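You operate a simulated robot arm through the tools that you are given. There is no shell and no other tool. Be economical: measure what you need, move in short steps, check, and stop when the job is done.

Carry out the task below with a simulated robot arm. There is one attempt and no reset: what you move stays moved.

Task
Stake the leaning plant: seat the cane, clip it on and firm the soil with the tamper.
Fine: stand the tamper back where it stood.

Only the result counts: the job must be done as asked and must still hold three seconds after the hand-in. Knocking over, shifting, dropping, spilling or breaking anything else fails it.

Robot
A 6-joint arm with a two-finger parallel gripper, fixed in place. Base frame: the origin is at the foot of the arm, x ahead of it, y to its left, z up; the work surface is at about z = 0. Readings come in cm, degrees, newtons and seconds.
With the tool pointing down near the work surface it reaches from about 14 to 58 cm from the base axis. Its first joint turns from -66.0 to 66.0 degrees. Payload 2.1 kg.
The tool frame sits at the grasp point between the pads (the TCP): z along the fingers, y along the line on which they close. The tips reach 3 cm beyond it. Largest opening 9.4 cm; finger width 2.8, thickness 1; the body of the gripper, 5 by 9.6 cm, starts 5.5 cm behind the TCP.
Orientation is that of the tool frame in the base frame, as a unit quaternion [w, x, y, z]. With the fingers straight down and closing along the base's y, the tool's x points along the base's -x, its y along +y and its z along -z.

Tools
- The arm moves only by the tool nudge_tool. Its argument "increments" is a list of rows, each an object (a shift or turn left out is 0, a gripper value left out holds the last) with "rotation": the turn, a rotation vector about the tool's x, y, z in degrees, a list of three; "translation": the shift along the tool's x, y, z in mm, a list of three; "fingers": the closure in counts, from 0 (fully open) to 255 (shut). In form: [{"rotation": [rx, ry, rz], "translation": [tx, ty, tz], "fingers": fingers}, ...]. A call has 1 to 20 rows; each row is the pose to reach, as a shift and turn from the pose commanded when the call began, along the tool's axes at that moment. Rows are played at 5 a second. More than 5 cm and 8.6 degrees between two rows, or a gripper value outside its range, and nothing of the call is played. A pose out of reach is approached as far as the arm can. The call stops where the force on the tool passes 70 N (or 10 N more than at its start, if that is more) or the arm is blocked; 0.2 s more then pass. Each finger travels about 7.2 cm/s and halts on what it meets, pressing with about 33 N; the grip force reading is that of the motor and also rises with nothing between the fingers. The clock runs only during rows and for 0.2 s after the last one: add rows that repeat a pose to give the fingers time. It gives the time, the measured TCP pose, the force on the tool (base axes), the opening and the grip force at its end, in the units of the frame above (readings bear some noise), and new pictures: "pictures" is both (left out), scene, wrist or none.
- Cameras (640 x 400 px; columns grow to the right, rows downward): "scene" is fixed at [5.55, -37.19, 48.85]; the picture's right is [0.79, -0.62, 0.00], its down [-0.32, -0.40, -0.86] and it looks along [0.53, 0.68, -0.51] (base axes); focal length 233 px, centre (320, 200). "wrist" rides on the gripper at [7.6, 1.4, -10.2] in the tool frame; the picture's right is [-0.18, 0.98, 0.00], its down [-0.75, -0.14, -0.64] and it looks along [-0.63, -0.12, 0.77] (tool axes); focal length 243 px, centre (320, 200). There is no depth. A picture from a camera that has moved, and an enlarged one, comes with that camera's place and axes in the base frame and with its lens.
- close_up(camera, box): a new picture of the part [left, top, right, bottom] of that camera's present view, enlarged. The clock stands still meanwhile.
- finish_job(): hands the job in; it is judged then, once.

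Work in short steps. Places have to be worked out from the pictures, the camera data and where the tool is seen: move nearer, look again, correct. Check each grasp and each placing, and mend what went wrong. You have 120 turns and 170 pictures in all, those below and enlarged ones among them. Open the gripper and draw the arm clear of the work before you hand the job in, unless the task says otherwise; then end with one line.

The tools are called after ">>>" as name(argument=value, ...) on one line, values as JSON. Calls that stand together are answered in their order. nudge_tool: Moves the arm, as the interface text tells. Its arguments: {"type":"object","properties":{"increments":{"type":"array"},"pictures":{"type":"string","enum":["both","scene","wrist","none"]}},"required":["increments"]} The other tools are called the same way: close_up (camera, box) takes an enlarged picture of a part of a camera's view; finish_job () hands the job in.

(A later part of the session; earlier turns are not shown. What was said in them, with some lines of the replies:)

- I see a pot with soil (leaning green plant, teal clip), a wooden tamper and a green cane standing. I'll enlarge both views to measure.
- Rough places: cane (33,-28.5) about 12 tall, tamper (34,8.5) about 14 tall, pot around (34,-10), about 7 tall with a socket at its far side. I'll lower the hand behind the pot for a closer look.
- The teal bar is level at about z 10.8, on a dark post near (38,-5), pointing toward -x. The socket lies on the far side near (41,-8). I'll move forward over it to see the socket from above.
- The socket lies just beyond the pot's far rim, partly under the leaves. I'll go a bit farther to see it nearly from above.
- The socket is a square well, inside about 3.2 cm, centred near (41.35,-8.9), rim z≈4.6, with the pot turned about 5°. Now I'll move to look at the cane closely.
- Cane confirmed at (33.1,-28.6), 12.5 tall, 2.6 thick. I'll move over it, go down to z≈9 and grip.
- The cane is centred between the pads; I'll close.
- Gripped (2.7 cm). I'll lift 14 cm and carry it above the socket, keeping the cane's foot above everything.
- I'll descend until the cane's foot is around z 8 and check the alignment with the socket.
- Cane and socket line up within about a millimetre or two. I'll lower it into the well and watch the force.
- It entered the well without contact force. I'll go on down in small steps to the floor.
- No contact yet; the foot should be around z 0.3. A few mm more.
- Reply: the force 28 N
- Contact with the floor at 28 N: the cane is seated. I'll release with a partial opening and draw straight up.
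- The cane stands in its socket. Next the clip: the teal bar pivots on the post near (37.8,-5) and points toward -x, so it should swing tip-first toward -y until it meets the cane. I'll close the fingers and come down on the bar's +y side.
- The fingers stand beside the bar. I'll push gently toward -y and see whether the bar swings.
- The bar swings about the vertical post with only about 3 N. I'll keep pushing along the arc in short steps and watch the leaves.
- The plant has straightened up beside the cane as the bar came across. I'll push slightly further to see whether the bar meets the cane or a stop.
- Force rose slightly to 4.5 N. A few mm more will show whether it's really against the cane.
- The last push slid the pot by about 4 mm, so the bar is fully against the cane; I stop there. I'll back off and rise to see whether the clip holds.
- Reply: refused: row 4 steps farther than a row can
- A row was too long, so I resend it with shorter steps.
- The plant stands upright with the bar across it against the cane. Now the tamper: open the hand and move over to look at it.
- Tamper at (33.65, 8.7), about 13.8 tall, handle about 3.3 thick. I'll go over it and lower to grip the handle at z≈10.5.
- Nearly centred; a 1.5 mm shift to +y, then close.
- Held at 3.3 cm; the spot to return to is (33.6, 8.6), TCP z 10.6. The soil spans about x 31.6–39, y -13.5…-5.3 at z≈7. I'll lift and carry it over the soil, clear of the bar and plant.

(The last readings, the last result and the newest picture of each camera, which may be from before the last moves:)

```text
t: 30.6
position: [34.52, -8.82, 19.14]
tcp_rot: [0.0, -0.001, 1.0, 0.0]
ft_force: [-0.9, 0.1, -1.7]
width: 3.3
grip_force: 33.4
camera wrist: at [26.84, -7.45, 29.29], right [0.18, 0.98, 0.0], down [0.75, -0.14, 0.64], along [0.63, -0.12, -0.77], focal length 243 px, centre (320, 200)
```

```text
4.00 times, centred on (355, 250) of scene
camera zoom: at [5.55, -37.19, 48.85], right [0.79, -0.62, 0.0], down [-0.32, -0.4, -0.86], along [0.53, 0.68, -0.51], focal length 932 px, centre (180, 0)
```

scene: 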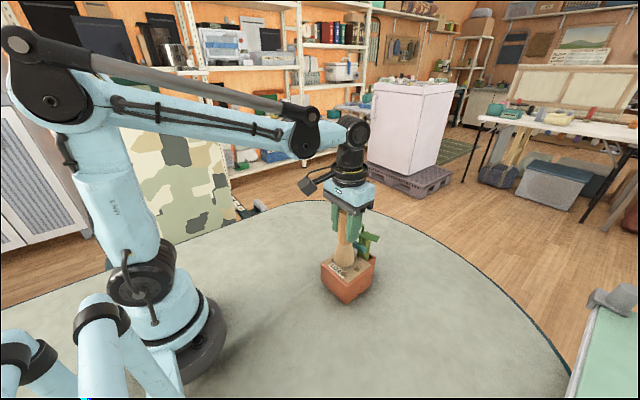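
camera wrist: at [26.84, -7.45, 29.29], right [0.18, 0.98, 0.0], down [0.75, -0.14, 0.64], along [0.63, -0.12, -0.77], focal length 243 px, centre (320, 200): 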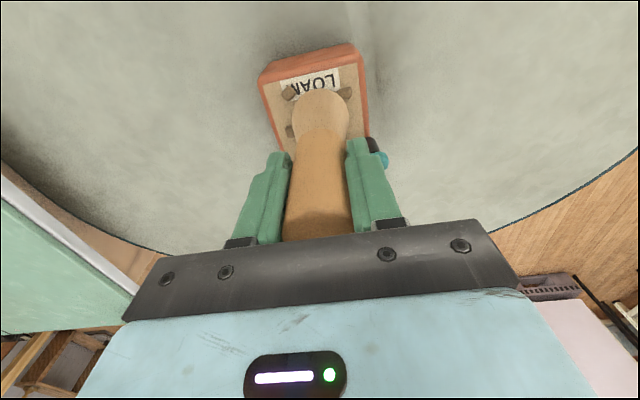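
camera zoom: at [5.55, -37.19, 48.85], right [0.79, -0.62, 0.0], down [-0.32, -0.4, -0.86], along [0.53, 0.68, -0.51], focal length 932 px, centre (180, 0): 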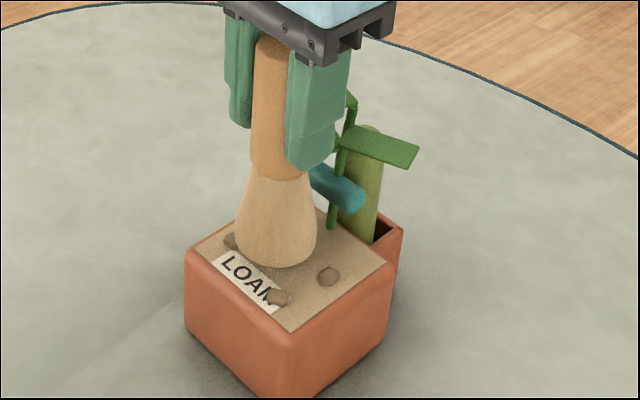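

The tamper hangs about 1.5 cm above the soil. I'll lower in small steps to find contact.

>>> nudge_tool(increments=[{"translation": [0, 0, 3]}, {"translation": [0, 0, 6]}, {"translation": [0, 0, 8]}, {"translation": [0, 0, 10]}, {"translation": [0, 0, 10]}], pictures="none")

```text
t: 31.8
position: [34.62, -8.94, 18.16]
tcp_rot: [-0.001, -0.001, 1.0, 0.0]
ft_force: [0.2, 1.0, -1.2]
width: 3.34
grip_force: 32.9
```

>>> nudge_tool(increments=[{"translation": [0, 0, 2]}, {"translation": [0, 0, 4]}, {"translation": [0, 0, 5]}, {"translation": [0, 0, 5]}], pictures="none")

```text
t: 32.8
position: [34.48, -8.89, 17.61]
tcp_rot: [0.0, 0.0, 1.0, 0.001]
ft_force: [0.2, 0.7, -1.5]
width: 3.35
grip_force: 32.6
```

>>> nudge_tool(increments=[{"translation": [0, 0, 2]}, {"translation": [0, 0, 4]}, {"translation": [0, 0, 5]}, {"translation": [0, 0, 5]}], pictures="none")

>>> close_up(camera="scene", box=[310, 200, 400, 300])

```text
t: 33.8
position: [34.6, -8.85, 17.17]
tcp_rot: [0.001, -0.001, 1.0, 0.001]
ft_force: [1.1, 2.8, 39.9]
width: 3.33
grip_force: 32.6
```

```text
4.00 times, centred on (355, 250) of scene
camera zoom: at [5.53, -37.19, 48.86], right [0.79, -0.62, 0.0], down [-0.32, -0.4, -0.86], along [0.53, 0.68, -0.51], focal length 932 px, centre (180, 0)
```

zoom: 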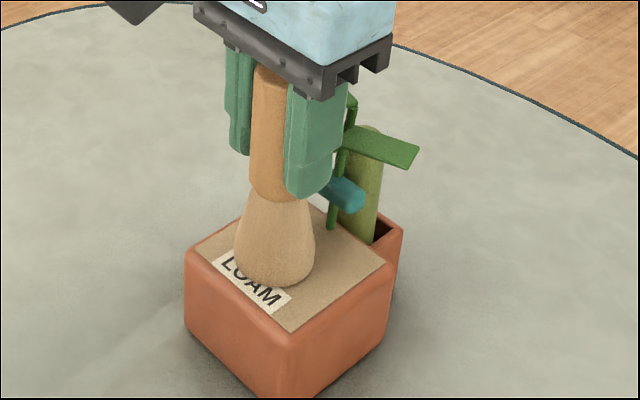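

The clods are gone: the soil is firmed at 40 N. I'll lift, carry the tamper back and stop 6 mm above its spot.

>>> nudge_tool(increments=[{"translation": [0, 0, -25]}, {"translation": [0, 0, -50]}, {"translation": [2, 45, -50]}, {"translation": [4, 90, -50]}, {"translation": [6, 135, -50]}, {"translation": [8, 176, -50]}, {"translation": [8, 176, -50]}, {"translation": [8, 176, -5]}, {"translation": [8, 176, 35]}, {"translation": [8, 176, 59]}, {"translation": [8, 176, 59]}], pictures="wrist")

>>> close_up(camera="scene", box=[260, 190, 340, 270])

```text
t: 36.2
position: [33.63, 8.69, 11.26]
tcp_rot: [0.0, 0.0, 1.0, 0.001]
ft_force: [0.1, -0.4, -0.4]
width: 3.32
grip_force: 32.8
camera wrist: at [26.04, 10.12, 21.35], right [0.18, 0.98, 0.0], down [0.75, -0.14, 0.64], along [0.63, -0.12, -0.77], focal length 243 px, centre (320, 200)
```

wrist: 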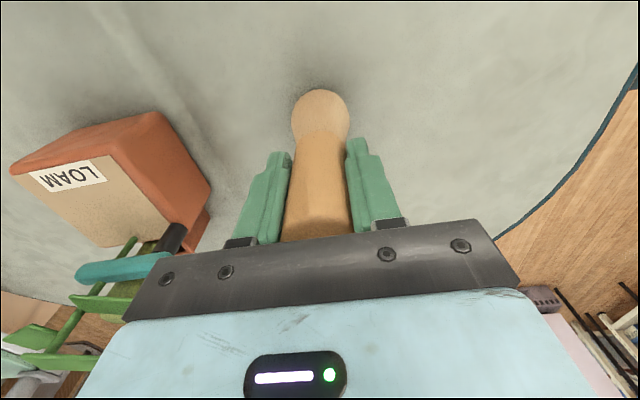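

```text
5.00 times, centred on (300, 230) of scene
camera zoom: at [5.55, -37.19, 48.85], right [0.79, -0.62, 0.0], down [-0.32, -0.4, -0.86], along [0.53, 0.68, -0.51], focal length 1165 px, centre (420, 50)
```

zoom: 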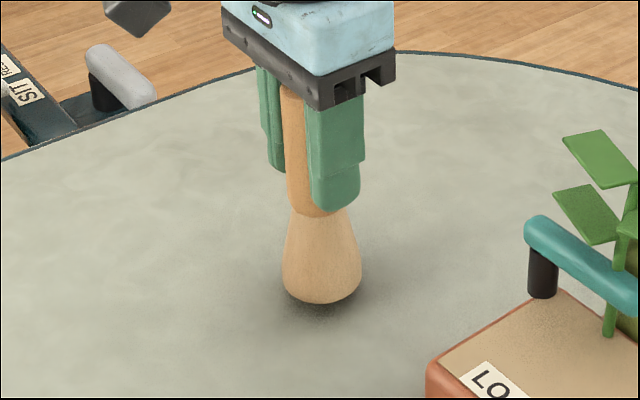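

The tamper hovers right above its original spot. Lowering in millimetres until it touches.

>>> nudge_tool(increments=[{"translation": [0, 0, 2]}, {"translation": [0, 0, 4]}, {"translation": [0, 0, 5]}, {"translation": [0, 0, 6]}, {"translation": [0, 0, 6]}], pictures="none")

>>> close_up(camera="scene", box=[260, 190, 340, 270])

```text
t: 37.4
position: [33.69, 8.67, 10.66]
tcp_rot: [0.0, -0.002, 1.0, 0.0]
ft_force: [0.4, 0.5, -1.5]
width: 3.32
grip_force: 32.8
```

```text
5.00 times, centred on (300, 230) of scene
camera zoom: at [5.55, -37.19, 48.85], right [0.79, -0.62, 0.0], down [-0.32, -0.4, -0.86], along [0.53, 0.68, -0.51], focal length 1165 px, centre (420, 50)
```

zoom: 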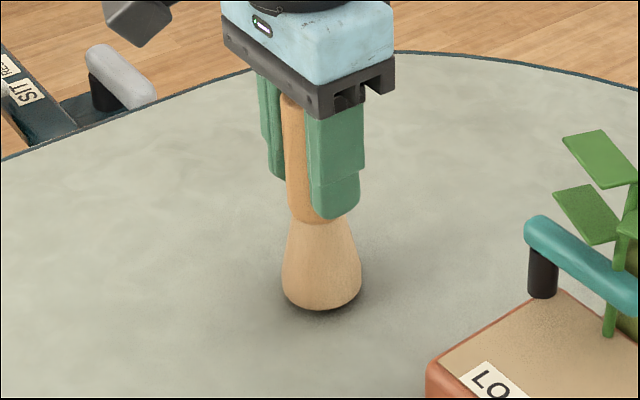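

Not touching yet (it slid up slightly in the grip while pressing). Lower further.

>>> nudge_tool(increments=[{"translation": [0, 0, 1]}, {"translation": [0, 0, 2]}, {"translation": [0, 0, 2]}], pictures="none")

```text
t: 38.2
position: [33.63, 8.75, 10.52]
tcp_rot: [0.0, -0.001, 1.0, 0.001]
ft_force: [0.7, -0.4, -0.5]
width: 3.33
grip_force: 33.1
```

>>> nudge_tool(increments=[{"translation": [0, 0, 1]}, {"translation": [0, 0, 2]}, {"translation": [0, 0, 2]}], pictures="none")

```text
t: 39.0
position: [33.72, 8.74, 10.2]
tcp_rot: [0.0, 0.0, 1.0, 0.0]
ft_force: [0.2, 0.2, -0.9]
width: 3.33
grip_force: 32.9
```

>>> nudge_tool(increments=[{"translation": [0, 0, 1]}, {"translation": [0, 0, 2]}, {"translation": [0, 0, 2]}], pictures="none")

>>> close_up(camera="scene", box=[260, 190, 340, 270])

```text
t: 39.8
position: [33.73, 8.61, 10.12]
tcp_rot: [0.001, 0.0, 1.0, 0.0]
ft_force: [0.5, -1.5, 44.7]
width: 3.36
grip_force: 33.3
```

```text
5.00 times, centred on (300, 230) of scene
camera zoom: at [5.53, -37.2, 48.85], right [0.79, -0.62, 0.0], down [-0.32, -0.4, -0.86], along [0.53, 0.68, -0.51], focal length 1165 px, centre (420, 50)
```

zoom: 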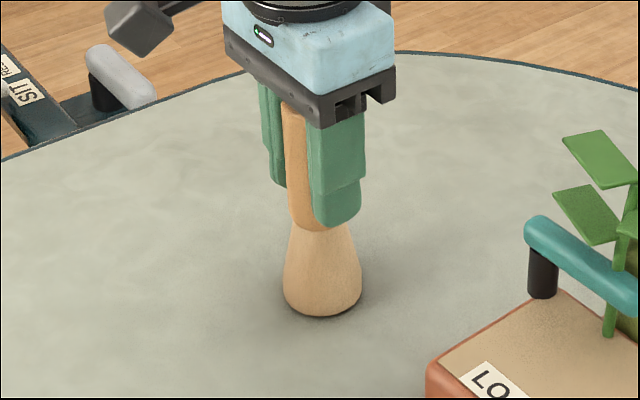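

It stands on the table at the same image spot as before. I'll ease the pressure by about a millimetre, open, and rise straight up.

>>> nudge_tool(increments=[{"translation": [0, 0, -1]}, {"translation": [0, 0, -1], "fingers": 150}, {"translation": [0, 0, -1], "fingers": 60}, {"translation": [0, 0, -1], "fingers": 0}, {"translation": [0, 0, -1], "fingers": 0}, {"translation": [0, 0, -1], "fingers": 0}, {"translation": [0, 0, -40]}, {"translation": [0, 0, -85]}, {"translation": [0, 0, -130]}, {"translation": [0, 0, -160]}, {"translation": [0, 0, -160]}], pictures="both")

>>> close_up(camera="scene", box=[280, 190, 400, 300])

>>> close_up(camera="scene", box=[260, 190, 340, 270])

```text
t: 42.2
position: [33.73, 8.81, 25.98]
tcp_rot: [0.0, -0.001, 1.0, 0.0]
ft_force: [0.0, 0.5, -0.1]
width: 9.39
grip_force: 0.1
camera wrist: at [26.05, 10.26, 36.23], right [0.18, 0.98, 0.0], down [0.75, -0.14, 0.64], along [0.63, -0.12, -0.77], focal length 243 px, centre (320, 200)
```

scene: 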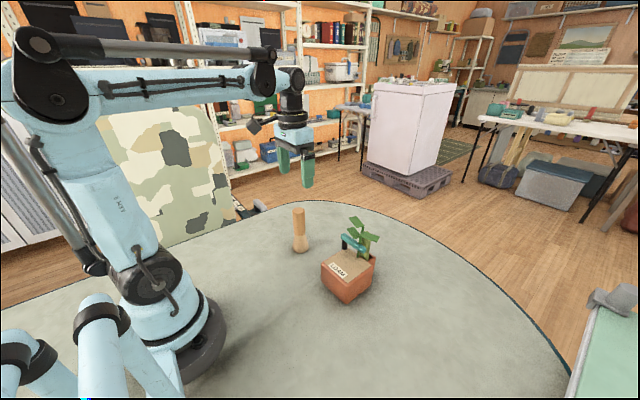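
wrist: 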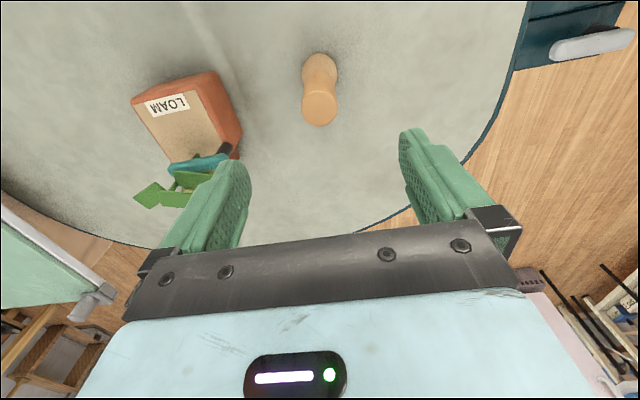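

```text
3.64 times, centred on (340, 245) of scene
camera zoom: at [5.55, -37.19, 48.85], right [0.79, -0.62, 0.0], down [-0.32, -0.4, -0.86], along [0.53, 0.68, -0.51], focal length 847 px, centre (247, 36)
```

zoom: 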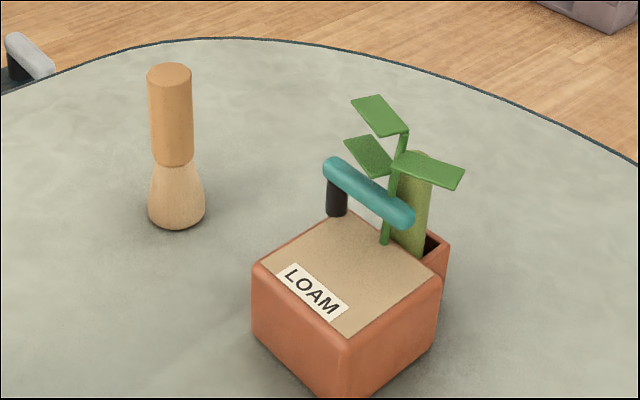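

```text
5.00 times, centred on (300, 230) of scene
camera zoom: at [5.55, -37.19, 48.85], right [0.79, -0.62, 0.0], down [-0.32, -0.4, -0.86], along [0.53, 0.68, -0.51], focal length 1165 px, centre (420, 50)
```

zoom: 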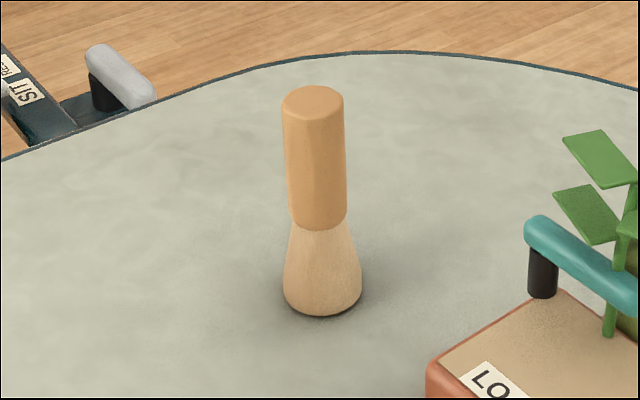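

The cane is seated, the plant is clipped upright, the soil is firm, the tamper stands back on its spot and the arm is clear, so I hand in.

>>> finish_job()

```text
The job is handed in.
```

The job is handed in: the cane is seated, the plant is clipped upright against it, the soil is firmed, and the tamper stands back on its spot. Swinging the clip shut slid the pot about 4 mm, and I left it there.
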